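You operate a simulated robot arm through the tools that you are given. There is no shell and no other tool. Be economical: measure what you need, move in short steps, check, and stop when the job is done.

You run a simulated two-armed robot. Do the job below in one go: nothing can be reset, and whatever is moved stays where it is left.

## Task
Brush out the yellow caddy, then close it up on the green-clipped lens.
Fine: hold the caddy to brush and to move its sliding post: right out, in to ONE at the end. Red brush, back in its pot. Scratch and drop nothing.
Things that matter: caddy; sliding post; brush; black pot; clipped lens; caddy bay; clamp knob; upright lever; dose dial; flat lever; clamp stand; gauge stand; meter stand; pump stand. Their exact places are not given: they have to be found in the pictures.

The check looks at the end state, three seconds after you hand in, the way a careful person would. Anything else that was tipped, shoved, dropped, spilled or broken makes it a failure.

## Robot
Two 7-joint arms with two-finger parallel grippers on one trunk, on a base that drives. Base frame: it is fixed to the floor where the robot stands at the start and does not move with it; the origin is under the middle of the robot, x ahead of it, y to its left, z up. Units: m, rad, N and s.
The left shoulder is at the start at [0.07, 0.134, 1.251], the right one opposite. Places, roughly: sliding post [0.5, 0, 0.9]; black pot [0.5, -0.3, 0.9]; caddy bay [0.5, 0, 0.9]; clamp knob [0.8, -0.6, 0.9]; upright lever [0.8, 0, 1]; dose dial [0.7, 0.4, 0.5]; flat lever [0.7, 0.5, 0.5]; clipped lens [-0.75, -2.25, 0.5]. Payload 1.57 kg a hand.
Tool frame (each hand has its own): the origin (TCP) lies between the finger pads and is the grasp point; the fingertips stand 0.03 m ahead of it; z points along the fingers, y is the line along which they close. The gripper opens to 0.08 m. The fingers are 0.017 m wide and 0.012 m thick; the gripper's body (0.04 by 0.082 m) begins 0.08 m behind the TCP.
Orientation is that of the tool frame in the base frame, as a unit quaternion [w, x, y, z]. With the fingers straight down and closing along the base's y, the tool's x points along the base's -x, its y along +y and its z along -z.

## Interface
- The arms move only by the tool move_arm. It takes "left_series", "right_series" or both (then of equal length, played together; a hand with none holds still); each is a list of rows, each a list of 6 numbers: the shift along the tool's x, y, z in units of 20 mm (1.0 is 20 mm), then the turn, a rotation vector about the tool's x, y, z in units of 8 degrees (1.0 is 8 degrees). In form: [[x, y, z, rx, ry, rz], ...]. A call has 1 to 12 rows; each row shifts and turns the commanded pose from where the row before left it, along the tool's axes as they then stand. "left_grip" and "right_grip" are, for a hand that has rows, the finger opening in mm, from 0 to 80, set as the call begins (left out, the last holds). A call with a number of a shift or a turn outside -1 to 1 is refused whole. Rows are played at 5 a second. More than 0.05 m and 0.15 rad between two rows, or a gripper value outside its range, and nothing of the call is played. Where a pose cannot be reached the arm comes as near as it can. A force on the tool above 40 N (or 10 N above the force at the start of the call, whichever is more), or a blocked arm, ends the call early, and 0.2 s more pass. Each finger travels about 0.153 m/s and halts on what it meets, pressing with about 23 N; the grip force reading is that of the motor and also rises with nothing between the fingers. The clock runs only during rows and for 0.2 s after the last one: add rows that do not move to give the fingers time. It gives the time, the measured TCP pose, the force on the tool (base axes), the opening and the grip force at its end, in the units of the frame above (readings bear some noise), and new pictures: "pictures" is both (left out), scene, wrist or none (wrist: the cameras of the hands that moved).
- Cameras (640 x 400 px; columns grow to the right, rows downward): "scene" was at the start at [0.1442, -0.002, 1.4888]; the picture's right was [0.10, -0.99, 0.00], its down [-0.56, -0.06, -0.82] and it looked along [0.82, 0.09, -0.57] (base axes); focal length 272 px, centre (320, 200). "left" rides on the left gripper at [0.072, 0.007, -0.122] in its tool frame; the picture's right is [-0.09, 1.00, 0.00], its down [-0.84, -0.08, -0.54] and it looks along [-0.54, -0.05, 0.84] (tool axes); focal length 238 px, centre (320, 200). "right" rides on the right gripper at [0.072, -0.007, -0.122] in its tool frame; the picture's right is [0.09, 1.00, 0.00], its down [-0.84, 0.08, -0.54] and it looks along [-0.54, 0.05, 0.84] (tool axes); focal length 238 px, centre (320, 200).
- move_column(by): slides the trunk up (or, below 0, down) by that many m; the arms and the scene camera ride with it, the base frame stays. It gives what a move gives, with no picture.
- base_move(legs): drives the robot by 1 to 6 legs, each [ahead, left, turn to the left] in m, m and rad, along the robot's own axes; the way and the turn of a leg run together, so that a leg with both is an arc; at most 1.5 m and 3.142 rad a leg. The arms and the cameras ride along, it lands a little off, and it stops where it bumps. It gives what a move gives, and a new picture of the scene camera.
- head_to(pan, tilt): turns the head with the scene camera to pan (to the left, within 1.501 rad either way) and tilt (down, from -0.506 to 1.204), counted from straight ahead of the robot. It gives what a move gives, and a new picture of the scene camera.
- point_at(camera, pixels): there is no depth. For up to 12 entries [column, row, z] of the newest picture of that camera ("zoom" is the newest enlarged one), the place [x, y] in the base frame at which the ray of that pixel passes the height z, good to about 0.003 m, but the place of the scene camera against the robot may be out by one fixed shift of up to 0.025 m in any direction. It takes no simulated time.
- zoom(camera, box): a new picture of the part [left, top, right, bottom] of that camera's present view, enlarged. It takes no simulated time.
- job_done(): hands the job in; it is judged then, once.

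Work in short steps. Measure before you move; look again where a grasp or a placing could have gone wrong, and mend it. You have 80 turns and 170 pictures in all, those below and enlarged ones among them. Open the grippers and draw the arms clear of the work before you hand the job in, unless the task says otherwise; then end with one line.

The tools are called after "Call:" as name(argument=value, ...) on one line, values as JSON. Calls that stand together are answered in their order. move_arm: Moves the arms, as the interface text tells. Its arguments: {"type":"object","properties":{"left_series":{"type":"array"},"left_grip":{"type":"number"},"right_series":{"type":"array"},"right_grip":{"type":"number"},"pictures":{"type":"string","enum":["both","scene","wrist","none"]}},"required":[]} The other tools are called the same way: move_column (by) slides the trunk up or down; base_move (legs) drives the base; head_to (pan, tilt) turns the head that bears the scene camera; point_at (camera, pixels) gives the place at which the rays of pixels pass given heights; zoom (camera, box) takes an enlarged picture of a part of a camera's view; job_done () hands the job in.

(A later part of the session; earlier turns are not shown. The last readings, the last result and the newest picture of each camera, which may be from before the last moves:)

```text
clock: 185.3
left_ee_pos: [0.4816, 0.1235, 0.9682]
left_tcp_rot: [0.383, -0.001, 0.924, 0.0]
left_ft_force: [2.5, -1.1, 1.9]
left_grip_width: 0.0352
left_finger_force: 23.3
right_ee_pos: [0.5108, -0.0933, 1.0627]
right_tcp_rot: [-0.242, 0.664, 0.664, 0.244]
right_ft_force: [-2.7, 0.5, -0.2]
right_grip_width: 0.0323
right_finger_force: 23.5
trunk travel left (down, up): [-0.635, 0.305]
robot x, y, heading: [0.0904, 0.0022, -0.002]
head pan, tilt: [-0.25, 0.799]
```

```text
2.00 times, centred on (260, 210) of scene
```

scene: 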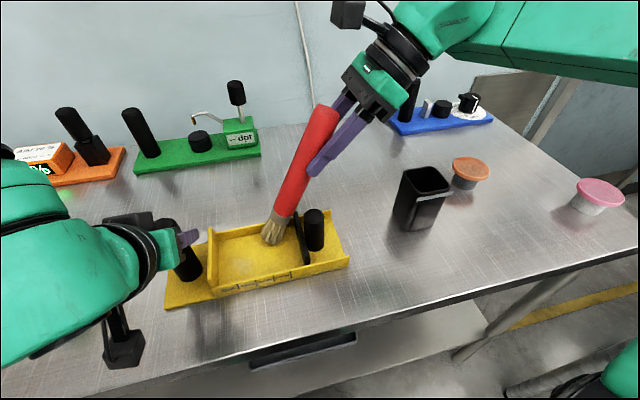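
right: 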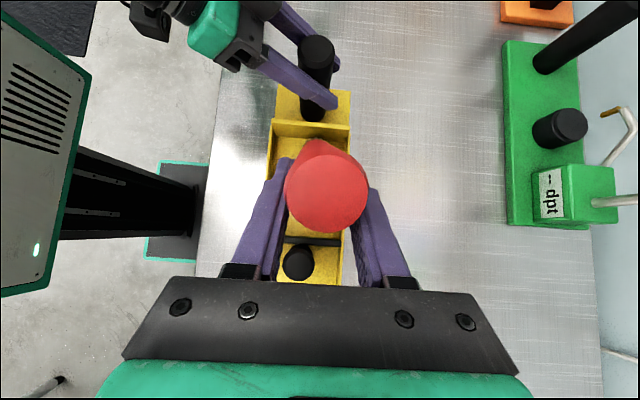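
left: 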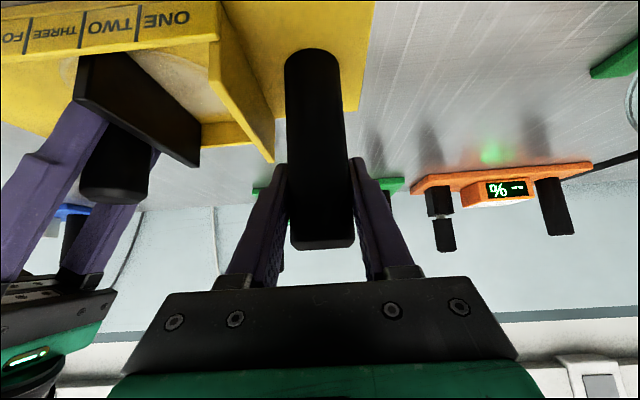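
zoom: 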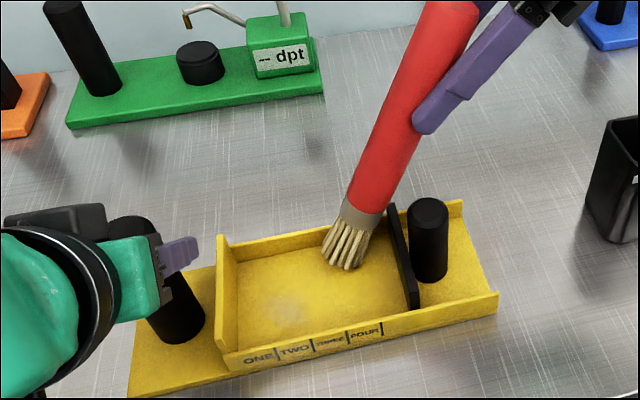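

A small faint patch remains near the front by the fence. I scrub there, then lift out and unroll the hand by 15°.

Call:
move_arm(right_series=[[0.689, 0, 0.579, 0, 0, 0], [0.689, 0, 0.579, 0, 0, 0], [0, -0.7, 0, 0, 0, 0], [0, -0.7, 0, 0, 0, 0], [-0.032, -0.7, 0.038, 0, 0, 0], [0.689, 0, 0.579, 0, 0, 0], [0.689, 0, 0.579, 0, 0, 0], [0, -0.5, 0, 0, 0, 0], [-0.689, 0, -0.579, 0, 0, 0], [-0.689, 0, -0.579, 0, 0, 0], [0.689, 0, 0.579, 0, 0, 0], [0.689, 0.5, 0.579, 0, 0, 0]], pictures="none")

Call:
move_arm(right_series=[[-0.689, 0, -0.579, 0, 0, 0], [-0.689, 0, -0.579, 0, 0, 0], [0.689, 0.5, 0.579, 0, 0, 0], [0.643, 0, -0.766, 0, 0, 0], [0.643, 0, -0.766, 0, 0, 0], [0.643, 0, -0.766, 0, 0, 0], [0.643, 0, -0.766, 0, 0, 0], [-0.5, 0, -0.42, 0, -0.94, 0], [-0.5, 0, -0.42, 0, -0.94, 0], [0.4226, 0, -0.906, 0, 0, 0], [0, 0, 0, 0, 0, 0]])

Call:
zoom(camera="scene", box=[150, 110, 370, 310])

```text
clock: 187.9
left_ee_pos: [0.4828, 0.124, 0.9685]
left_tcp_rot: [0.383, -0.003, 0.924, 0.002]
left_ft_force: [1.2, 7.6, 0.7]
left_grip_width: 0.0352
left_finger_force: 22.5
right_ee_pos: [0.4693, -0.02, 1.0598]
right_tcp_rot: [-0.242, 0.665, 0.664, 0.243]
right_ft_force: [-1.4, -6.8, 4.7]
right_grip_width: 0.0324
right_finger_force: 23.0
trunk travel left (down, up): [-0.635, 0.305]
robot x, y, heading: [0.0894, 0.0038, -0.002]
head pan, tilt: [-0.25, 0.799]
```

```text
clock: 190.3
left_ee_pos: [0.4827, 0.1242, 0.9683]
left_tcp_rot: [0.383, -0.001, 0.924, 0.0]
left_ft_force: [0.8, 0.1, 3.2]
left_grip_width: 0.0354
left_finger_force: 22.9
right_ee_pos: [0.478, -0.0645, 1.1634]
right_tcp_rot: [-0.153, 0.691, 0.69, 0.153]
right_ft_force: [-0.4, 0.0, -0.6]
right_grip_width: 0.0321
right_finger_force: 22.7
trunk travel left (down, up): [-0.635, 0.305]
robot x, y, heading: [0.0915, 0.0006, 0.007]
head pan, tilt: [-0.25, 0.799]
```

scene: 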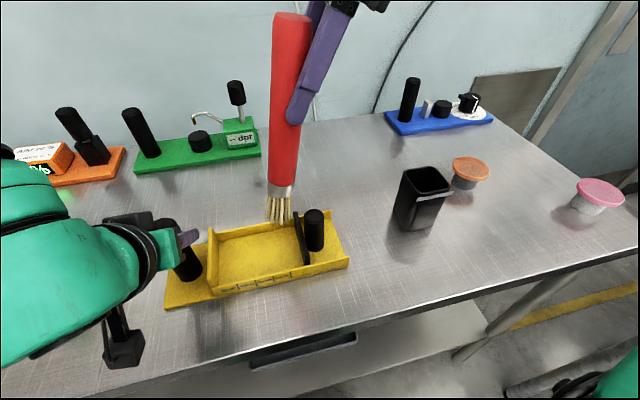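
right: 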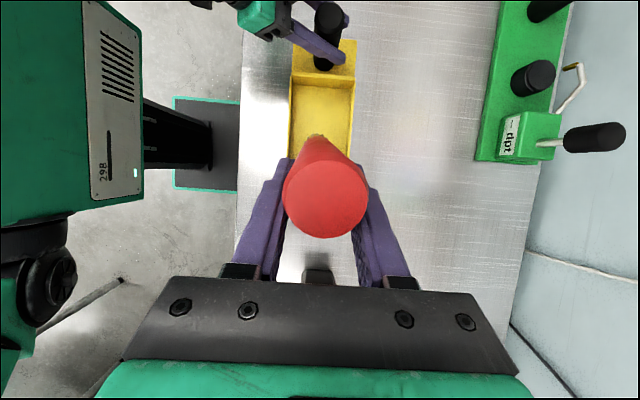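

```text
2.00 times, centred on (260, 210) of scene
```

zoom: 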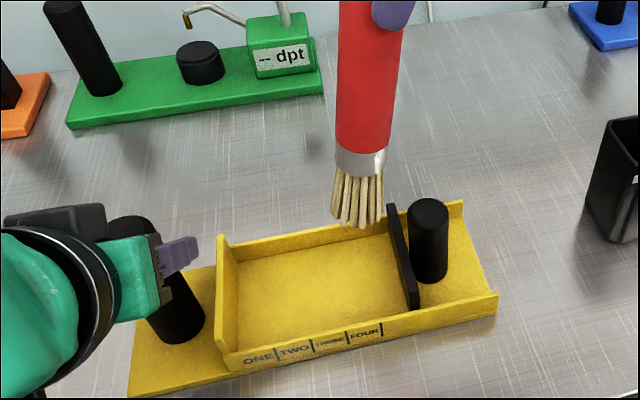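

The bay is clean. The brush leans ~8° (bottom toward +y); I raise, roll the hand back 8° to make it upright, and carry it to above the pot.

Call:
move_arm(right_series=[[0.37, 0, -0.79, 0, 0, 0], [0.3, 0, -0.64, 0, 0, 0], [0, 0, 0, 0, -1.0, 0], [0, 0, 0, 0, 0, 0]], pictures="none")

Call:
move_arm(right_series=[[-0.842, 0.092, -0.257, 0, 0, 0], [-0.842, 0.092, -0.257, 0, 0, 0], [-0.842, 0.092, -0.257, 0, 0, 0], [-0.842, 0.092, -0.257, 0, 0, 0], [-0.842, 0.092, -0.257, 0, 0, 0], [-0.842, 0.092, -0.257, 0, 0, 0], [-0.842, 0.092, -0.257, 0, 0, 0], [-0.842, 0.092, -0.257, 0, 0, 0], [-0.842, 0.092, -0.257, 0, 0, 0], [-0.842, 0.092, -0.257, 0, 0, 0], [-0.842, 0.092, -0.257, 0, 0, 0], [-0.842, 0.092, -0.257, 0, 0, 0]])

Call:
zoom(camera="scene", box=[370, 60, 510, 240])

Call:
zoom(camera="right", box=[260, 110, 380, 230])

```text
clock: 191.3
left_ee_pos: [0.4828, 0.1236, 0.9679]
left_tcp_rot: [0.383, -0.001, 0.924, 0.001]
left_ft_force: [-0.9, 0.4, 2.8]
left_grip_width: 0.0354
left_finger_force: 23.1
right_ee_pos: [0.4685, -0.0777, 1.1874]
right_tcp_rot: [-0.105, 0.7, 0.699, 0.104]
right_ft_force: [-0.2, 0.5, -0.8]
right_grip_width: 0.0325
right_finger_force: 22.6
right hand out of reach, approached as far as the arm can: row 3
trunk travel left (down, up): [-0.635, 0.305]
robot x, y, heading: [0.0908, -0.0006, -0.001]
head pan, tilt: [-0.25, 0.799]
```

```text
clock: 193.9
left_ee_pos: [0.4817, 0.1248, 0.9676]
left_tcp_rot: [0.383, -0.001, 0.924, -0.001]
left_ft_force: [-0.8, -1.1, -0.2]
left_grip_width: 0.0354
left_finger_force: 22.8
right_ee_pos: [0.4905, -0.2898, 1.185]
right_tcp_rot: [-0.105, 0.699, 0.699, 0.105]
right_ft_force: [-0.4, -0.2, 0.4]
right_grip_width: 0.0326
right_finger_force: 23.0
trunk travel left (down, up): [-0.635, 0.305]
robot x, y, heading: [0.0892, 0.0009, -0.004]
head pan, tilt: [-0.25, 0.799]
```

scene: 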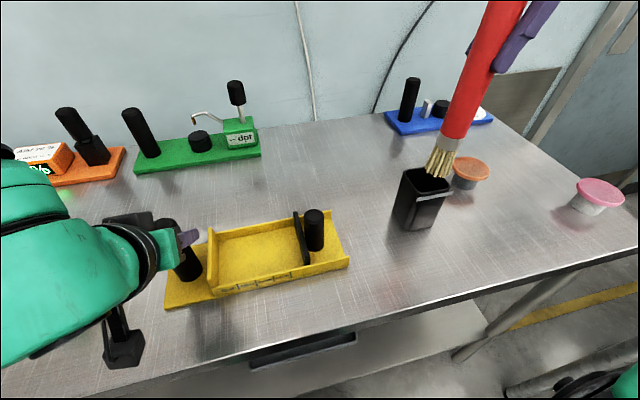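
right: 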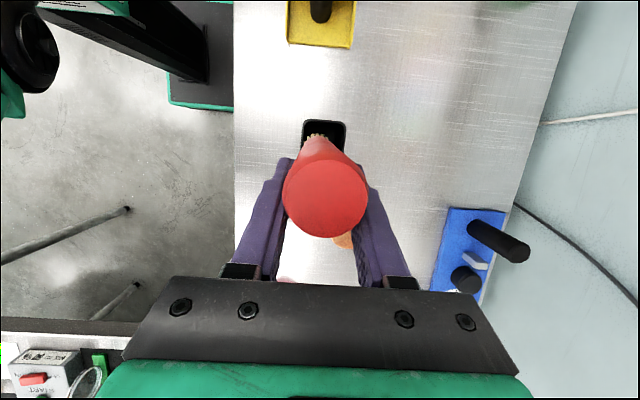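

```text
2.22 times, centred on (440, 150) of scene
```

zoom: 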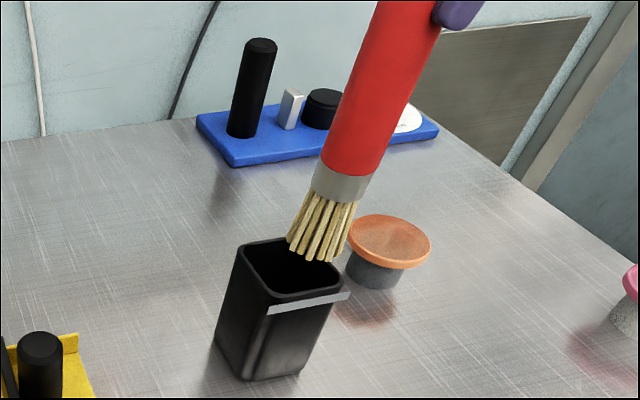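

```text
3.33 times, centred on (320, 170) of right
```

zoom: 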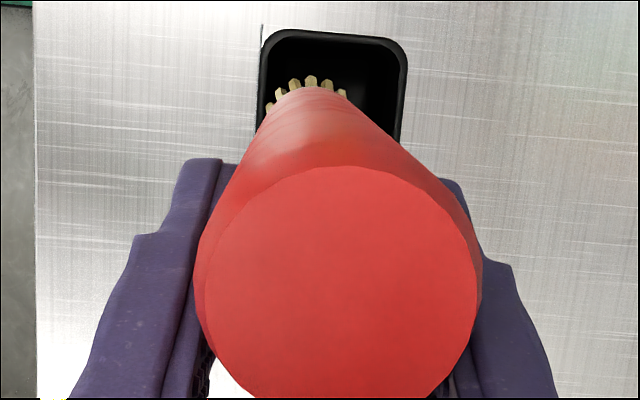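

I compute the positions of the brush's bristle end and top end, and the pot's opening, from this right view.

Call:
point_at(camera="right", pixels=[[317.6, 136, 0.995], [313, 143, 0.995], [326, 196, 1.232], [304, 121, 0.97], [346, 122, 0.97], [302, 150, 0.97], [341, 158, 0.97]])

Call:
point_at(camera="scene", pixels=[[438, 173, 0.98], [438, 173, 1.0], [405, 168, 0.97], [451, 190, 0.97], [424, 168, 0.97], [425, 194, 0.97]])

```text
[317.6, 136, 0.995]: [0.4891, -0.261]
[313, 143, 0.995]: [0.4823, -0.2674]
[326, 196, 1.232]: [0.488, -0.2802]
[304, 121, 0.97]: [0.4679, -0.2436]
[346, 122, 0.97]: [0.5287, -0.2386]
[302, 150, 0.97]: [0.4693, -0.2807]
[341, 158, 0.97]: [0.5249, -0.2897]
```

```text
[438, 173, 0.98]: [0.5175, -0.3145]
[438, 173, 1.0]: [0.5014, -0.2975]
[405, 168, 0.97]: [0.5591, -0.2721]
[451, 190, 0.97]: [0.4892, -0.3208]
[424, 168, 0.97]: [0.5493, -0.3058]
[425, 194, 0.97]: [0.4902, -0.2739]
```

Brush is nearly upright and only needs +10 mm in x to be centred on the pot (0.498,-0.272). I shift and lower it in.

Call:
move_arm(right_series=[[0.143, 0.48, 0.044, 0, 0, 0], [0, 0, 0, 0, 0, 0], [-0.28, 0, 0.917, 0, 0, 0], [-0.28, 0, 0.917, 0, 0, 0], [-0.28, 0, 0.917, 0, 0, 0], [-0.28, 0, 0.917, 0, 0, 0], [-0.28, 0, 0.917, 0, 0, 0], [-0.28, 0, 0.917, 0, 0, 0], [0, 0, 0, 0, 0, 0]])

```text
clock: 195.9
left_ee_pos: [0.4817, 0.124, 0.969]
left_tcp_rot: [0.383, -0.001, 0.924, 0.0]
left_ft_force: [0.1, -0.2, 1.2]
left_grip_width: 0.0353
left_finger_force: 23.5
right_ee_pos: [0.5011, -0.2852, 1.0717]
right_tcp_rot: [-0.105, 0.699, 0.699, 0.105]
right_ft_force: [0.7, 0.4, -2.0]
right_grip_width: 0.0324
right_finger_force: 23.1
trunk travel left (down, up): [-0.635, 0.305]
robot x, y, heading: [0.0876, 0.0023, 0.002]
head pan, tilt: [-0.25, 0.799]
```

scene: 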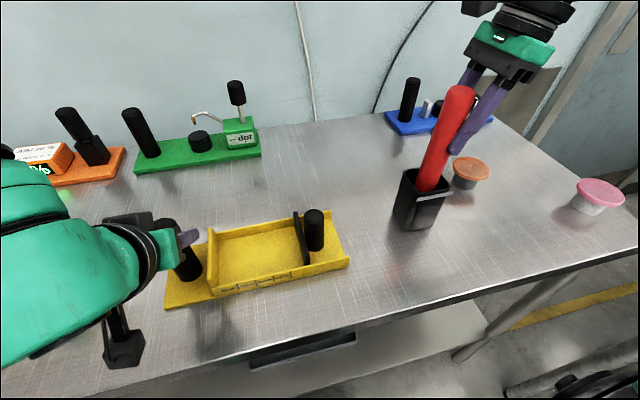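
right: 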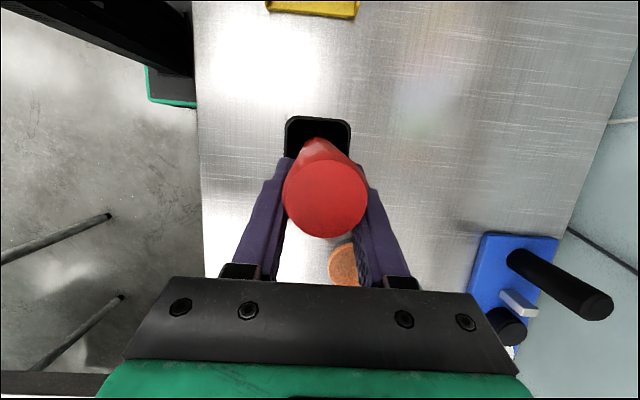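

It is in the pot, not yet on its floor. I centre by 6 mm, lower until touching, then open and lift away.

Call:
move_arm(right_series=[[0.287, 0, 0.088, 0, 0, 0], [-0.088, 0, 0.287, 0, 0, 0], [0, 0, 0, 0, 0, 0]], pictures="none")

Call:
move_arm(right_series=[[-0.044, 0, 0.143, 0, 0, 0], [0, 0, 0, 0, 0, 0]], pictures="none")

```text
clock: 196.7
left_ee_pos: [0.4807, 0.1258, 0.9691]
left_tcp_rot: [0.383, -0.001, 0.924, -0.001]
left_ft_force: [0.4, 0.1, -0.4]
left_grip_width: 0.0353
left_finger_force: 23.6
right_ee_pos: [0.4998, -0.2771, 1.0679]
right_tcp_rot: [-0.104, 0.699, 0.699, 0.108]
right_ft_force: [2.4, -0.5, 21.8]
right_grip_width: 0.0324
right_finger_force: 23.1
trunk travel left (down, up): [-0.635, 0.305]
robot x, y, heading: [0.0923, 0.003, -0.003]
head pan, tilt: [-0.25, 0.799]
```

```text
clock: 197.3
left_ee_pos: [0.481, 0.1269, 0.9685]
left_tcp_rot: [0.384, -0.001, 0.923, -0.001]
left_ft_force: [-1.1, 0.6, 0.3]
left_grip_width: 0.0357
left_finger_force: 23.0
right_ee_pos: [0.4994, -0.2768, 1.0655]
right_tcp_rot: [-0.103, 0.7, 0.699, 0.105]
right_ft_force: [4.1, 1.4, 21.2]
right_grip_width: 0.0325
right_finger_force: 23.0
trunk travel left (down, up): [-0.635, 0.305]
robot x, y, heading: [0.0908, 0.0049, 0.0]
head pan, tilt: [-0.25, 0.799]
```

It stands on the pot floor. I open both hands (caddy need not be held for now) and lift both clear.

Call:
move_arm(right_series=[[0, 0, 0, 0, 0, 0], [0, 0, 0, 0, 0, 0], [0.292, 0, -0.956, 0, 0, 0], [0.292, 0, -0.956, 0, 0, 0], [0.292, 0, -0.956, 0, 0, 0], [0.292, 0, -0.956, 0, 0, 0], [0.292, 0, -0.956, 0, 0, 0], [0.292, 0, -0.956, 0, 0, 0], [0, 0, 0, 0, 0, 0]], left_series=[[0, 0, 0, 0, 0, 0], [0, 0, 0, 0, 0, 0], [-0.706, 0, -0.706, 0, 0, 0], [-0.706, 0, -0.706, 0, 0, 0], [-0.706, 0, -0.706, 0, 0, 0], [-0.706, 0, -0.706, 0, 0, 0], [-0.706, 0, -0.706, 0, 0, 0], [-0.706, 0, -0.706, 0, 0, 0], [-0.706, 0, -0.706, 0, 0, 0]], right_grip=52, left_grip=49, pictures="scene")

Call:
head_to(pan=0.2, tilt=0.9)

```text
clock: 199.3
left_ee_pos: [0.4852, 0.1262, 1.1055]
left_tcp_rot: [0.383, -0.001, 0.924, 0.0]
left_ft_force: [0.5, 0.1, -0.8]
left_grip_width: 0.049
left_finger_force: 0.0
right_ee_pos: [0.4991, -0.2787, 1.1842]
right_tcp_rot: [-0.105, 0.7, 0.699, 0.105]
right_ft_force: [0.8, 0.6, 0.1]
right_grip_width: 0.0517
right_finger_force: 0.1
trunk travel left (down, up): [-0.635, 0.305]
robot x, y, heading: [0.0942, 0.0011, -0.006]
head pan, tilt: [-0.25, 0.799]
```

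scene: 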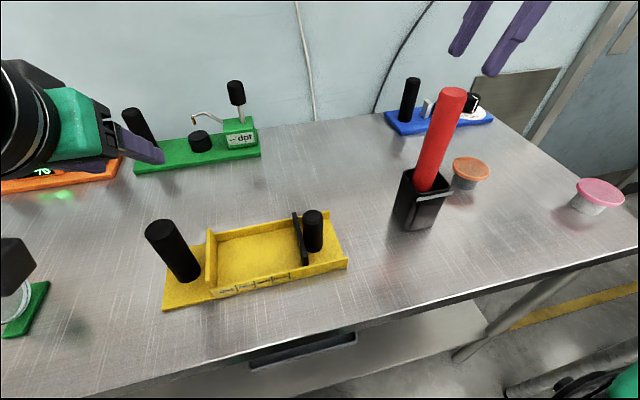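

```text
clock: 200.2
left_ee_pos: [0.4851, 0.1259, 1.1055]
left_tcp_rot: [0.383, -0.002, 0.924, 0.0]
left_ft_force: [0.1, -1.2, -0.3]
left_grip_width: 0.0489
left_finger_force: 0.1
right_ee_pos: [0.5, -0.278, 1.1835]
right_tcp_rot: [-0.105, 0.7, 0.699, 0.105]
right_ft_force: [0.9, 0.3, 0.7]
right_grip_width: 0.0519
right_finger_force: 0.0
trunk travel left (down, up): [-0.635, 0.305]
robot x, y, heading: [0.0925, 0.0026, 0.007]
head pan, tilt: [0.201, 0.901]
```

scene: 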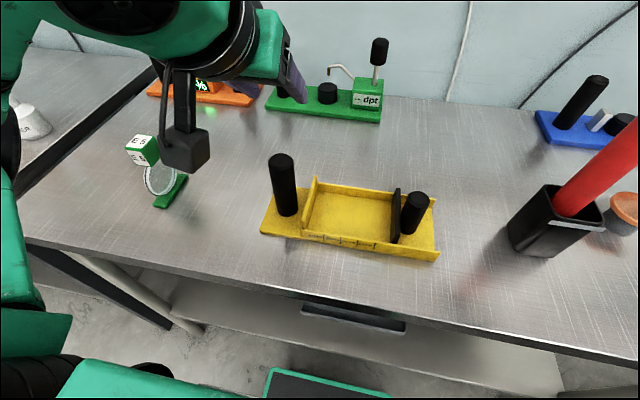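

Brush stands in its pot. Now the left hand: turn upright again and move over the lens at about (0.48, 0.348), staying at z 1.105.

Call:
move_arm(left_series=[[0, 0.92, 0, 0, 0.94, 0], [0, 0.92, 0, 0, 0.94, 0], [0, 0.92, 0, 0, 0.94, 0], [0, 0.92, 0, 0, 0.94, 0], [0, 0.92, 0, 0, 0.94, 0], [0, 0.92, 0, 0, 0.93, 0], [0, 0.92, 0, 0, 0, 0], [0, 0.92, 0, 0, 0, 0], [0, 0.92, 0, 0, 0, 0], [0, 0.92, 0, 0, 0, 0], [0, 0.92, 0, 0, 0, 0], [0, 0.92, 0, 0, 0, 0]], left_grip=60, pictures="none")

Call:
move_arm(left_series=[[0, 0, 0, 0, 0, 0]])

Call:
zoom(camera="left", box=[220, 60, 420, 220])

```text
clock: 202.8
left_ee_pos: [0.4829, 0.3437, 1.1035]
left_tcp_rot: [0.001, -0.004, 1.0, -0.001]
left_ft_force: [-1.0, 0.8, 0.6]
left_grip_width: 0.0599
left_finger_force: 0.0
left hand out of reach, approached as far as the arm can: row 12
right_ee_pos: [0.4993, -0.2777, 1.1844]
right_tcp_rot: [-0.105, 0.7, 0.699, 0.105]
right_ft_force: [0.1, 0.8, -0.4]
right_grip_width: 0.0521
right_finger_force: 0.1
trunk travel left (down, up): [-0.635, 0.305]
robot x, y, heading: [0.0894, 0.002, 0.003]
head pan, tilt: [0.201, 0.901]
```

```text
clock: 203.2
left_ee_pos: [0.482, 0.342, 1.1058]
left_tcp_rot: [0.001, -0.002, 1.0, -0.001]
left_ft_force: [0.3, 0.6, -0.2]
left_grip_width: 0.0602
left_finger_force: 0.1
right_ee_pos: [0.4988, -0.2794, 1.185]
right_tcp_rot: [-0.105, 0.7, 0.699, 0.105]
right_ft_force: [-0.4, 0.9, -0.2]
right_grip_width: 0.0521
right_finger_force: 0.0
trunk travel left (down, up): [-0.635, 0.305]
robot x, y, heading: [0.0885, 0.0012, -0.006]
head pan, tilt: [0.201, 0.901]
```

scene: 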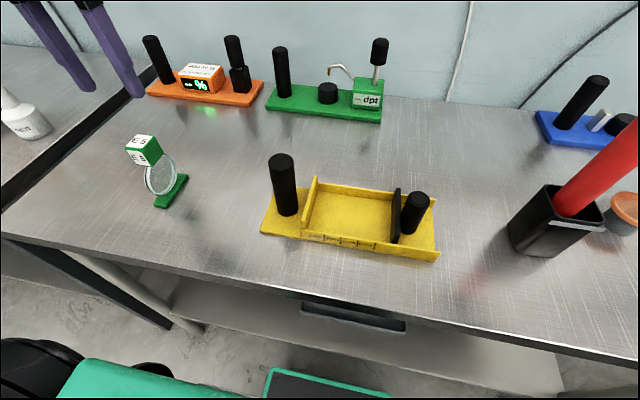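
left: 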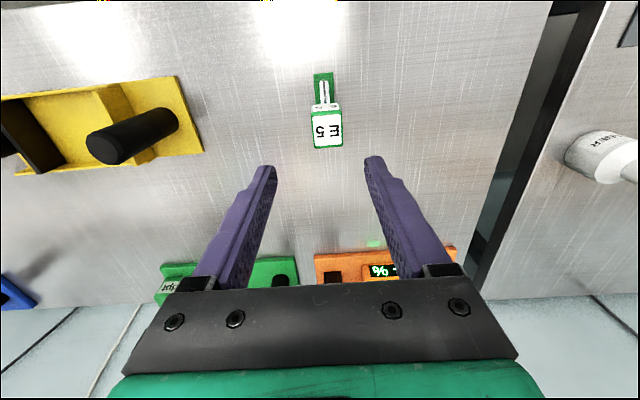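

```text
2.50 times, centred on (320, 140) of left
```

zoom: 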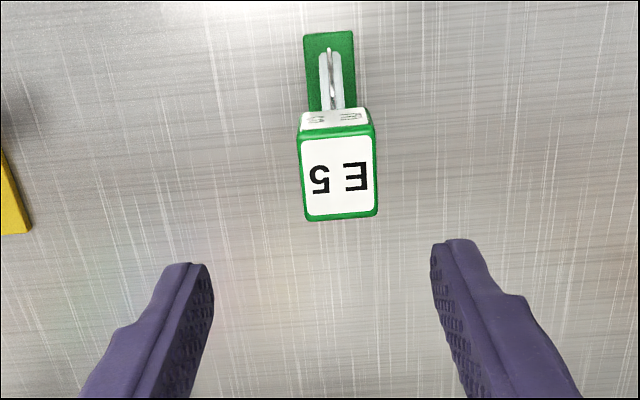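

The clip is centred at (327.6,130.4). I compute its height by comparing with the earlier ray, and the foot's outline.

Call:
point_at(camera="left", pixels=[[327.6, 130.4, 0.96], [327.6, 130.4, 0.98], [327.6, 130.4, 1.0], [312, 115, 0.98], [341, 113, 0.98], [315, 147, 0.98], [314, 73.5, 0.887], [334, 72.5, 0.887]])

```text
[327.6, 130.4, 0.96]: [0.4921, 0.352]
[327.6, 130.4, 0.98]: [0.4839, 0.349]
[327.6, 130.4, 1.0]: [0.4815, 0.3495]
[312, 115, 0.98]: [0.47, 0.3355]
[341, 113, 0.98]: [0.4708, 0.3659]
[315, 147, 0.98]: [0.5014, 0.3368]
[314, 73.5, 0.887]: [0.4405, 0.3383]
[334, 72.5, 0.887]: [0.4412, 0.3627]
```

Clip top z ≈ 0.998, centre (0.482,0.3495). I descend to z ≈ 0.985 while centring +7 mm in y.

Call:
move_arm(left_series=[[0, 0, 0.86, 0, 0, 0], [0, 0, 0.86, 0, 0, 0], [0, 0.19, 0.86, 0, 0, 0], [0, 0.19, 0.86, 0, 0, 0], [0, 0, 0.86, 0, 0, 0], [0, 0, 0.86, 0, 0, 0], [0, 0, 0.86, 0, 0, 0], [0, 0, 0, 0, 0, 0]])

```text
clock: 205.0
left_ee_pos: [0.4814, 0.3477, 0.9828]
left_tcp_rot: [0.0, -0.001, 1.0, -0.001]
left_ft_force: [0.3, 1.2, 0.2]
left_grip_width: 0.0602
left_finger_force: 0.1
right_ee_pos: [0.4987, -0.2786, 1.1835]
right_tcp_rot: [-0.105, 0.699, 0.699, 0.105]
right_ft_force: [-0.7, -0.6, 0.9]
right_grip_width: 0.052
right_finger_force: 0.0
trunk travel left (down, up): [-0.635, 0.305]
robot x, y, heading: [0.0874, 0.0014, -0.0]
head pan, tilt: [0.201, 0.901]
```

scene: 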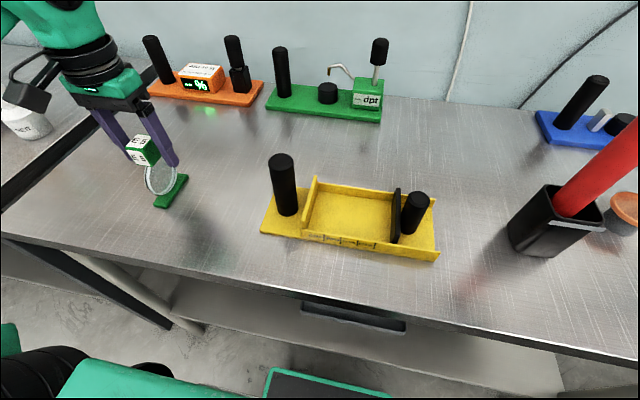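
left: 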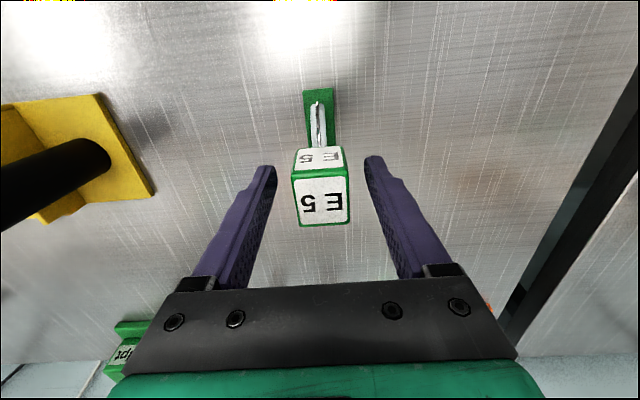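

The clip is centred between the fingers. I close, lift 60 mm and check it hangs straight.

Call:
move_arm(left_series=[[0, 0, 0, 0, 0, 0], [0, 0, 0, 0, 0, 0], [0, 0, 0, 0, 0, 0], [0, 0, -1, 0, 0, 0], [0, 0, -1, 0, 0, 0], [0, 0, -1, 0, 0, 0], [0, 0, 0, 0, 0, 0]], left_grip=0)

```text
clock: 206.6
left_ee_pos: [0.4843, 0.3497, 1.0455]
left_tcp_rot: [-0.001, -0.001, 1.0, -0.001]
left_ft_force: [0.4, 0.4, -1.2]
left_grip_width: 0.0293
left_finger_force: 23.0
right_ee_pos: [0.5004, -0.2794, 1.1846]
right_tcp_rot: [-0.105, 0.7, 0.699, 0.106]
right_ft_force: [0.4, 0.9, -0.3]
right_grip_width: 0.0517
right_finger_force: 0.0
trunk travel left (down, up): [-0.635, 0.305]
robot x, y, heading: [0.0918, 0.0025, -0.001]
head pan, tilt: [0.201, 0.901]
```

scene: 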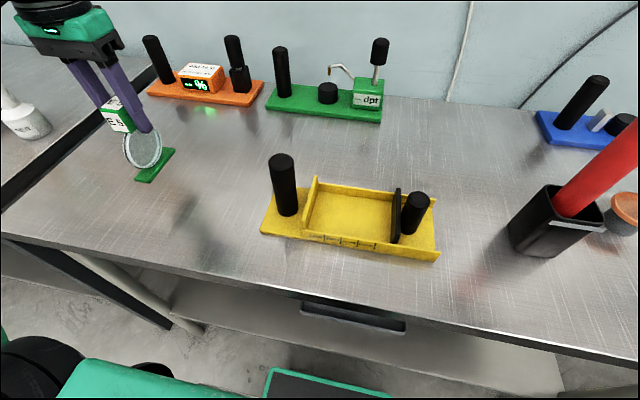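
left: 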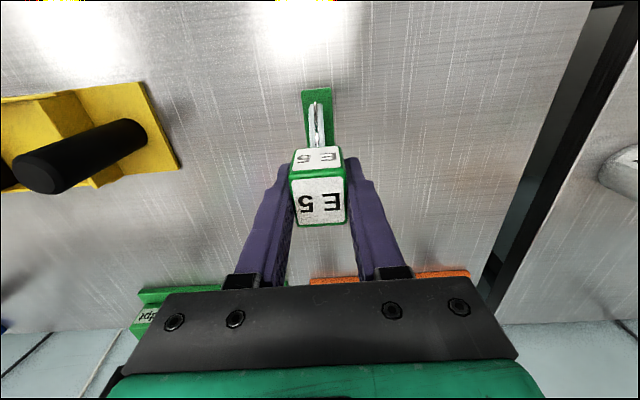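

Lens hangs straight. I raise it so its foot clears the handle (0.995), carry it to above the bay end at y ≈ 0.062, and look.

Call:
move_arm(left_series=[[0, 0, -1, 0, 0, 0], [0, 0, -1, 0, 0, 0], [0, -0.98, -1, 0, 0, 0], [0, -0.98, -1, 0, 0, 0], [0, -0.98, -0.1, 0, 0, 0], [0, -0.98, 0, 0, 0, 0], [0, -0.98, 0, 0, 0, 0], [0, -0.98, 0, 0, 0, 0], [0, -0.98, 0, 0, 0, 0], [0, -0.98, 0, 0, 0, 0]], pictures="none")

Call:
move_arm(left_series=[[0, -0.93, 0, 0, 0, 0], [0, -0.93, 0, 0, 0, 0], [0, -0.93, 0, 0, 0, 0], [0, -0.93, 0, 0, 0, 0], [0, -0.93, 0, 0, 0, 0], [0, -0.93, 0, 0, 0, 0], [0, -0.93, 0, 0, 0, 0], [0, 0, 0, 0, 0, 0]])

Call:
zoom(camera="scene", box=[240, 100, 460, 280])

```text
clock: 208.8
left_ee_pos: [0.4832, 0.1908, 1.1269]
left_tcp_rot: [-0.001, -0.001, 1.0, -0.001]
left_ft_force: [0.4, -0.2, -0.6]
left_grip_width: 0.0296
left_finger_force: 22.9
right_ee_pos: [0.5006, -0.279, 1.1844]
right_tcp_rot: [-0.104, 0.699, 0.699, 0.105]
right_ft_force: [-0.5, -0.8, -0.3]
right_grip_width: 0.0519
right_finger_force: 0.1
trunk travel left (down, up): [-0.635, 0.305]
robot x, y, heading: [0.0901, 0.0021, -0.001]
head pan, tilt: [0.201, 0.901]
```

```text
clock: 210.6
left_ee_pos: [0.4844, 0.0603, 1.1271]
left_tcp_rot: [0.0, 0.0, 1.0, 0.0]
left_ft_force: [0.1, 0.1, -1.3]
left_grip_width: 0.0294
left_finger_force: 22.9
right_ee_pos: [0.4989, -0.277, 1.1848]
right_tcp_rot: [-0.105, 0.7, 0.699, 0.106]
right_ft_force: [-0.3, -0.3, 0.6]
right_grip_width: 0.0518
right_finger_force: 0.1
trunk travel left (down, up): [-0.635, 0.305]
robot x, y, heading: [0.092, 0.0007, 0.003]
head pan, tilt: [0.201, 0.901]
```

scene: 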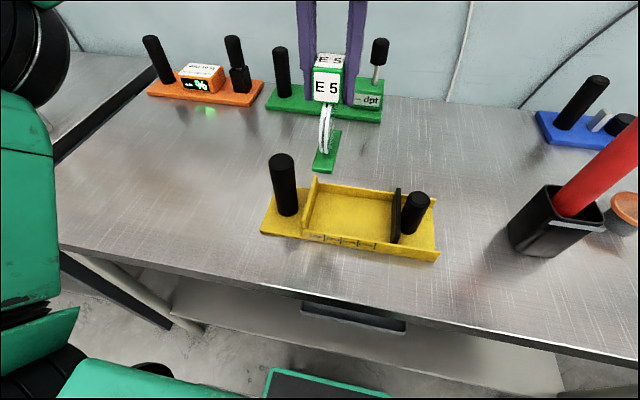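
left: 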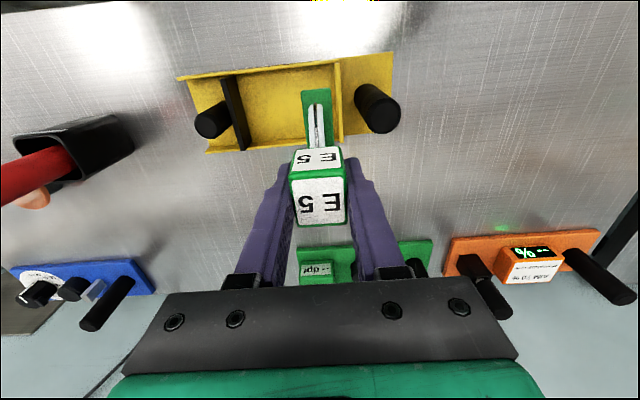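

```text
2.22 times, centred on (350, 190) of scene
```

zoom: 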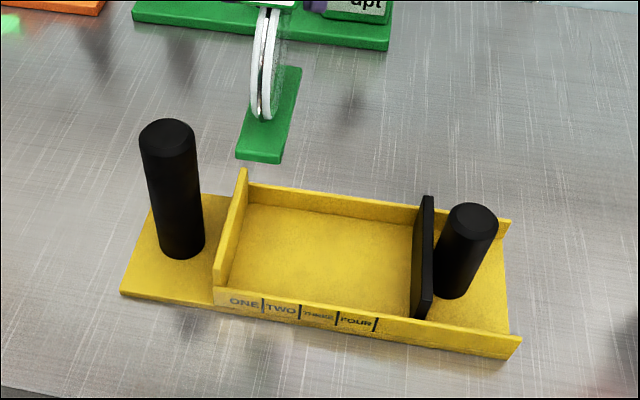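

Lens is over the bay end with the foot parallel to the fence. I lower it to just above the fence height and check alignment.

Call:
move_arm(left_series=[[0, 0, 0.9, 0, 0, 0], [0, 0, 0.9, 0, 0, 0], [0, 0, 0.9, 0, 0, 0], [0, 0, 0.9, 0, 0, 0], [0, 0, 0.8, 0, 0, 0], [0, 0, 0, 0, 0, 0]])

Call:
zoom(camera="left", box=[220, 20, 420, 180])

Call:
zoom(camera="scene", box=[240, 100, 460, 280])

```text
clock: 212.0
left_ee_pos: [0.4827, 0.0643, 1.0358]
left_tcp_rot: [0.0, 0.0, 1.0, -0.001]
left_ft_force: [-0.1, 0.6, -0.3]
left_grip_width: 0.0295
left_finger_force: 23.0
right_ee_pos: [0.4998, -0.2794, 1.184]
right_tcp_rot: [-0.105, 0.7, 0.699, 0.105]
right_ft_force: [0.7, 0.3, 0.1]
right_grip_width: 0.052
right_finger_force: 0.1
trunk travel left (down, up): [-0.635, 0.305]
robot x, y, heading: [0.0904, 0.0056, -0.004]
head pan, tilt: [0.201, 0.901]
```

scene: 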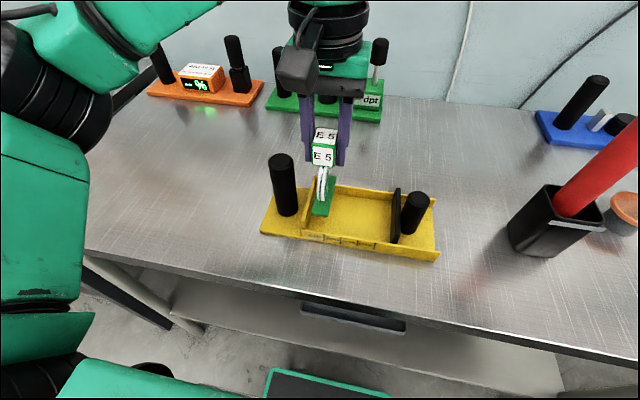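
left: 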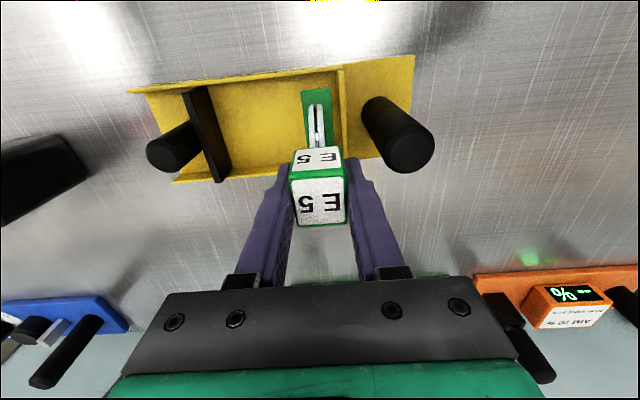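

```text
2.50 times, centred on (320, 100) of left
```

zoom: 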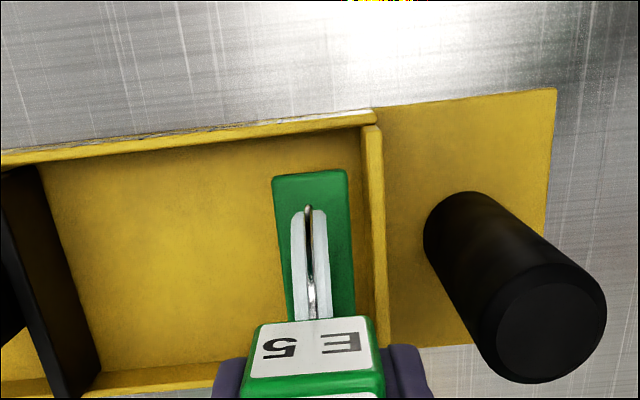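

```text
2.22 times, centred on (350, 190) of scene
```

zoom: 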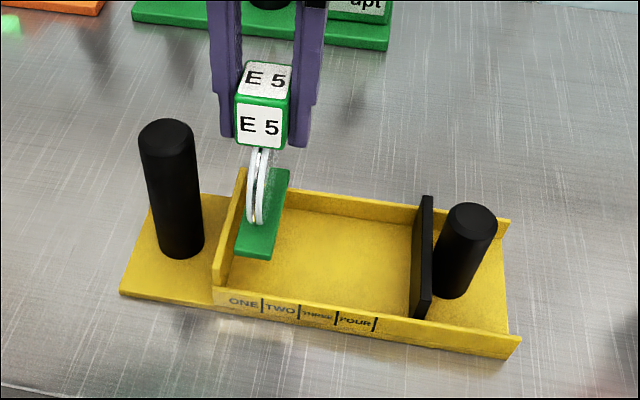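

I compute foot edges (z≈0.94), fence inner edge, and near rail from this picture.

Call:
point_at(camera="left", pixels=[[300.8, 91.2, 0.94], [330.8, 88, 0.94], [336.4, 71.2, 0.925], [343, 158, 0.925], [337, 80, 0.89], [312, 72, 0.91], [329, 128, 0.94], [263, 180, 0.91], [232, 168, 0.94]])

```text
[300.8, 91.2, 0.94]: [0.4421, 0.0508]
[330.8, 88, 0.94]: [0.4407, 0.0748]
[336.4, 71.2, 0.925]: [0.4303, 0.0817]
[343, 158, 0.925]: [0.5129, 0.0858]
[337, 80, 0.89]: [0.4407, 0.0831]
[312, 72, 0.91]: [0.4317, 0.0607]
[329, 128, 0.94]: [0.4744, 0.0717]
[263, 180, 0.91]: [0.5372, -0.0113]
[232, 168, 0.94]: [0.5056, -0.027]
```

Foot spans y 0.051–0.075; fence inner face at 0.082. I shift +4 mm, lower onto the floor, open only to 44 mm (handle is near), and lift.

Call:
move_arm(left_series=[[0, 0.2, 0, 0, 0, 0], [0, 0, 0.9, 0, 0, 0], [0, 0, 0.9, 0, 0, 0], [0, 0, 0.3, 0, 0, 0], [0, 0, 0.12, 0, 0, 0], [0, 0, 0, 0, 0, 0]], pictures="none")

Call:
move_arm(left_series=[[0, 0, 0.05, 0, 0, 0], [0, 0, 0, 0, 0, 0]], pictures="scene")

Call:
zoom(camera="scene", box=[240, 100, 460, 280])

```text
clock: 213.4
left_ee_pos: [0.4828, 0.0675, 0.993]
left_tcp_rot: [-0.001, 0.0, 1.0, -0.002]
left_ft_force: [-0.4, -0.3, -0.9]
left_grip_width: 0.0294
left_finger_force: 22.7
right_ee_pos: [0.5003, -0.2792, 1.1841]
right_tcp_rot: [-0.105, 0.7, 0.699, 0.106]
right_ft_force: [-0.4, 0.9, -0.4]
right_grip_width: 0.0521
right_finger_force: 0.1
trunk travel left (down, up): [-0.635, 0.305]
robot x, y, heading: [0.091, -0.0006, 0.002]
head pan, tilt: [0.201, 0.901]
```

```text
clock: 214.0
left_ee_pos: [0.4837, 0.0668, 0.9925]
left_tcp_rot: [0.0, -0.002, 1.0, -0.001]
left_ft_force: [0.6, -0.2, -0.9]
left_grip_width: 0.0296
left_finger_force: 23.6
right_ee_pos: [0.4996, -0.2777, 1.1848]
right_tcp_rot: [-0.106, 0.7, 0.699, 0.106]
right_ft_force: [-0.6, -0.8, -0.2]
right_grip_width: 0.0518
right_finger_force: 0.0
trunk travel left (down, up): [-0.635, 0.305]
robot x, y, heading: [0.0898, 0.0033, 0.003]
head pan, tilt: [0.201, 0.901]
```

scene: 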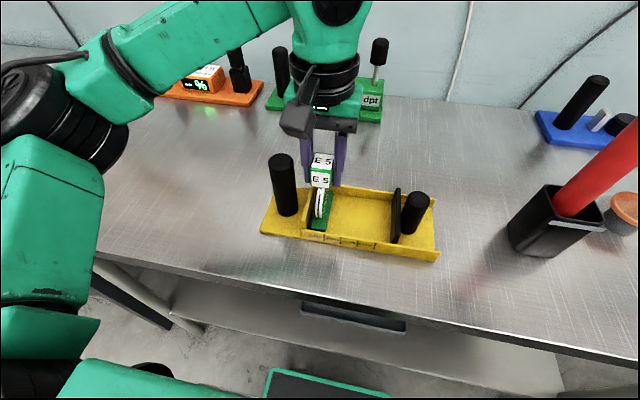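

```text
2.22 times, centred on (350, 190) of scene
```

zoom: 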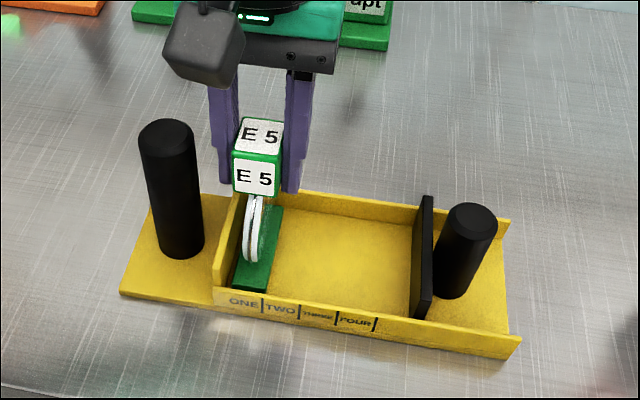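

No contact yet; I lower 3 mm more, then open to 44 mm and lift clear.

Call:
move_arm(left_series=[[0, 0, 0.08, 0, 0, 0], [0, 0, 0.07, 0, 0, 0], [0, 0, 0, 0, 0, 0]], pictures="none")

Call:
move_arm(left_series=[[0, 0, 0, 0, 0, 0], [0, 0, 0, 0, 0, 0], [0, 0, -0.3, 0, 0, 0], [0, 0, -0.9, 0, 0, 0], [0, 0, -0.9, 0, 0, 0], [0, 0, -0.9, 0, 0, 0], [0, 0, -0.9, 0, 0, 0], [0, 0, -0.9, 0, 0, 0], [0, 0, -0.9, 0, 0, 0], [0, 0, 0, 0, 0, 0]], left_grip=44)

Call:
zoom(camera="scene", box=[240, 100, 460, 280])

```text
clock: 214.8
left_ee_pos: [0.4831, 0.0681, 0.99]
left_tcp_rot: [-0.001, 0.0, 1.0, -0.001]
left_ft_force: [1.0, 1.1, 6.6]
left_grip_width: 0.0295
left_finger_force: 22.8
right_ee_pos: [0.5006, -0.2792, 1.1844]
right_tcp_rot: [-0.105, 0.699, 0.699, 0.107]
right_ft_force: [0.0, 0.1, -0.6]
right_grip_width: 0.0521
right_finger_force: 0.0
trunk travel left (down, up): [-0.635, 0.305]
robot x, y, heading: [0.0923, 0.0031, 0.0]
head pan, tilt: [0.201, 0.901]
```

```text
clock: 217.0
left_ee_pos: [0.4834, 0.0663, 1.1056]
left_tcp_rot: [0.0, -0.001, 1.0, -0.001]
left_ft_force: [-0.4, 0.2, -0.9]
left_grip_width: 0.0439
left_finger_force: 0.0
right_ee_pos: [0.4995, -0.2788, 1.184]
right_tcp_rot: [-0.105, 0.7, 0.699, 0.105]
right_ft_force: [0.2, -0.2, -0.5]
right_grip_width: 0.0522
right_finger_force: 0.1
trunk travel left (down, up): [-0.635, 0.305]
robot x, y, heading: [0.0885, 0.0011, 0.0]
head pan, tilt: [0.201, 0.901]
```

scene: 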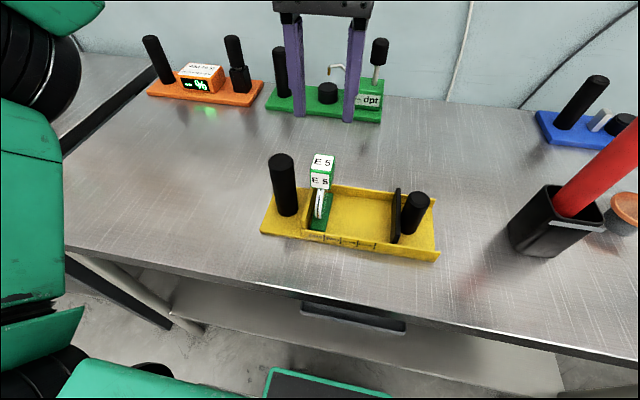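
left: 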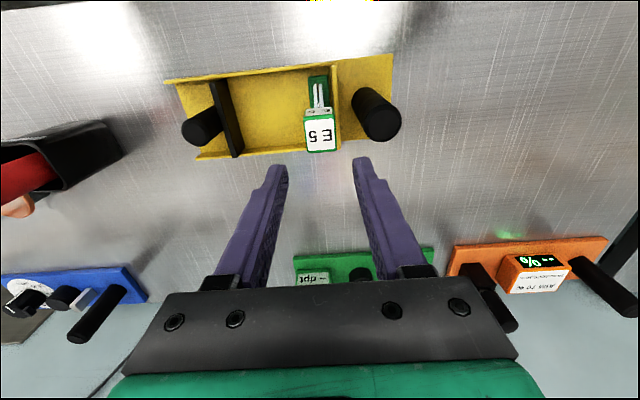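

```text
2.22 times, centred on (350, 190) of scene
```

zoom: 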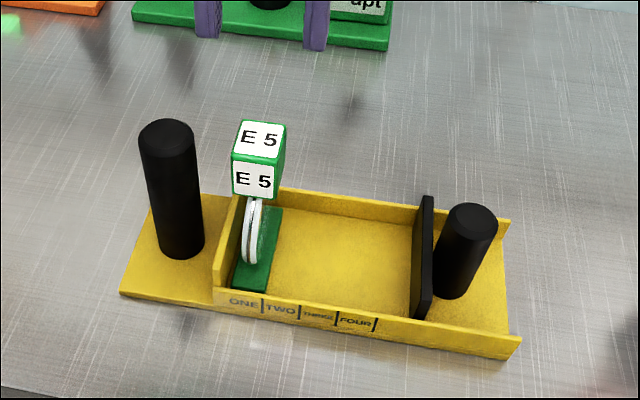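

The lens stands in the bay beside the fence. Next, left hand returns over the handle (leaning back 45° again) and the right hand goes above the post with its 25° lean.

Call:
move_arm(left_series=[[0, 0.97, 0, 0, 0, 0], [0, 0.97, 0, 0, 0, 0], [0, 0.97, 0, 0, 0, 0], [0, 0, 0, 0, -0.94, 0], [0, 0, 0, 0, -0.94, 0], [0, 0, 0, 0, -0.94, 0], [0, 0, 0, 0, -0.94, 0], [0, 0, 0, 0, -0.94, 0], [0, 0, 0, 0, -0.92, 0], [0, 0, 0, 0, 0, 0], [0, 0, 0, 0, 0, 0], [0, 0, 0, 0, 0, 0]], right_series=[[0, 0, 0, 0, 0.98, 0], [0.838, -0.1125, 0.391, 0, 0, 0], [0.838, -0.1125, 0.391, 0, 0, 0], [0.838, -0.1125, 0.391, 0, 0, 0], [0.838, -0.1125, 0.391, 0, 0, 0], [0.838, -0.1125, 0.391, 0, 0, 0], [0.838, -0.1125, 0.391, 0, 0, 0], [0.838, -0.1125, 0.391, 0, 0, 0], [0.838, -0.1125, 0.391, 0, 0, 0], [0.838, -0.1125, 0.391, 0, 0, 0], [0.838, -0.1125, 0.391, 0, 0, 0], [0, 0, 0, 0, 0, 0]], right_grip=54, pictures="wrist")

Call:
point_at(camera="right", pixels=[[317, 150, 0.959], [317, 165, 0.959], [317, 180, 0.959]])

```text
clock: 219.6
left_ee_pos: [0.4824, 0.1257, 1.1022]
left_tcp_rot: [0.381, -0.002, 0.924, 0.001]
left_ft_force: [0.5, -0.6, -0.6]
left_grip_width: 0.0441
left_finger_force: 0.1
right_ee_pos: [0.478, -0.0951, 1.1827]
right_tcp_rot: [-0.153, 0.691, 0.69, 0.153]
right_ft_force: [-0.1, -0.9, -0.1]
right_grip_width: 0.0542
right_finger_force: 0.1
trunk travel left (down, up): [-0.635, 0.305]
robot x, y, heading: [0.0888, -0.0002, -0.002]
head pan, tilt: [0.201, 0.901]
```

right: 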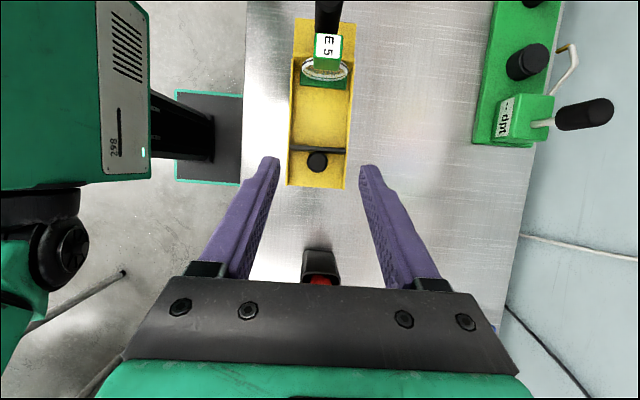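
left: 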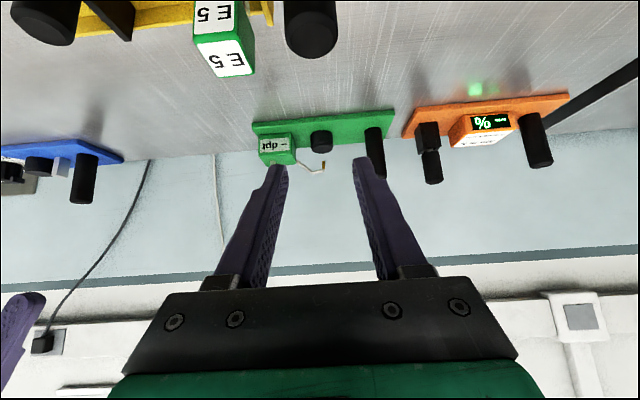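

```text
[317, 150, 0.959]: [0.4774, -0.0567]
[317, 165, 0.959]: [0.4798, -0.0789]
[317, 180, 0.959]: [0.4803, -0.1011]
```

Left is over the handle, right over the post (camera puts post at y ≈ -0.075). Both descend to their earlier gripping heights, right with a slight +y shift to y ≈ -0.088.

Call:
move_arm(left_series=[[0.666, 0, 0.666, 0, 0, 0], [0.666, 0, 0.666, 0, 0, 0], [0.666, 0, 0.666, 0, 0, 0], [0.666, 0, 0.666, 0, 0, 0], [0.666, 0, 0.666, 0, 0, 0], [0.666, 0, 0.666, 0, 0, 0], [0.666, 0, 0.666, 0, 0, 0], [0, 0, 0, 0, 0, 0], [0, 0, 0, 0, 0, 0], [0, 0, 0, 0, 0, 0], [0, 0, 0, 0, 0, 0], [0, 0, 0, 0, 0, 0]], right_series=[[-0.396, 0, 0.919, 0, 0, 0], [-0.396, 0, 0.919, 0, 0, 0], [-0.396, 0, 0.919, 0, 0, 0], [-0.396, 0, 0.919, 0, 0, 0], [-0.396, 0, 0.919, 0, 0, 0], [-0.396, 0, 0.919, 0, 0, 0], [-0.396, 0, 0.919, 0, 0, 0], [-0.396, 0, 0.919, 0, 0, 0], [-0.396, 0, 0.919, 0, 0, 0], [-0.396, 0, 0.919, 0, 0, 0], [-0.396, 0, 0.919, 0, 0, 0], [-0.396, 0, 0.919, 0, 0, 0]])

```text
clock: 222.2
left_ee_pos: [0.4815, 0.127, 0.9719]
left_tcp_rot: [0.382, -0.001, 0.924, 0.0]
left_ft_force: [-1.2, 0.0, -0.2]
left_grip_width: 0.0439
left_finger_force: 0.0
right_ee_pos: [0.4778, -0.0892, 0.9409]
right_tcp_rot: [-0.152, 0.69, 0.691, 0.153]
right_ft_force: [0.1, -0.3, -0.1]
right_grip_width: 0.0538
right_finger_force: 0.1
trunk travel left (down, up): [-0.635, 0.305]
robot x, y, heading: [0.092, 0.0022, 0.001]
head pan, tilt: [0.201, 0.901]
```

scene: 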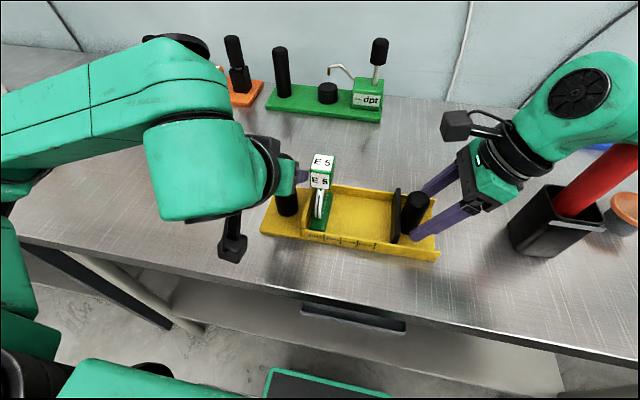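
right: 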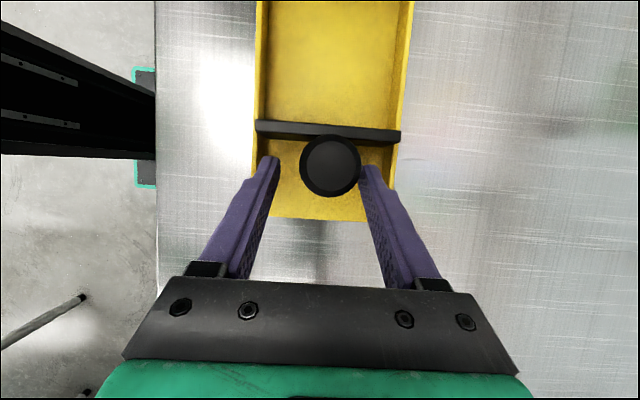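
left: 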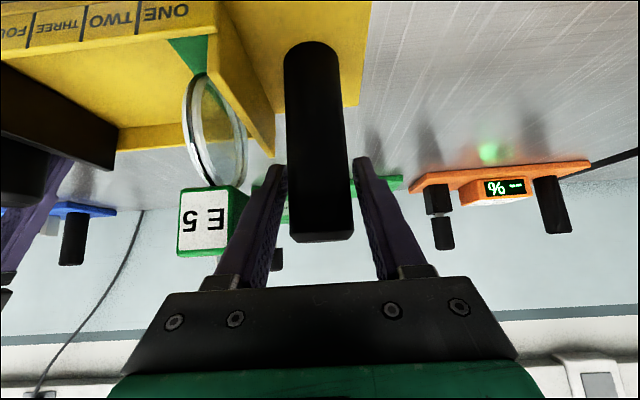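

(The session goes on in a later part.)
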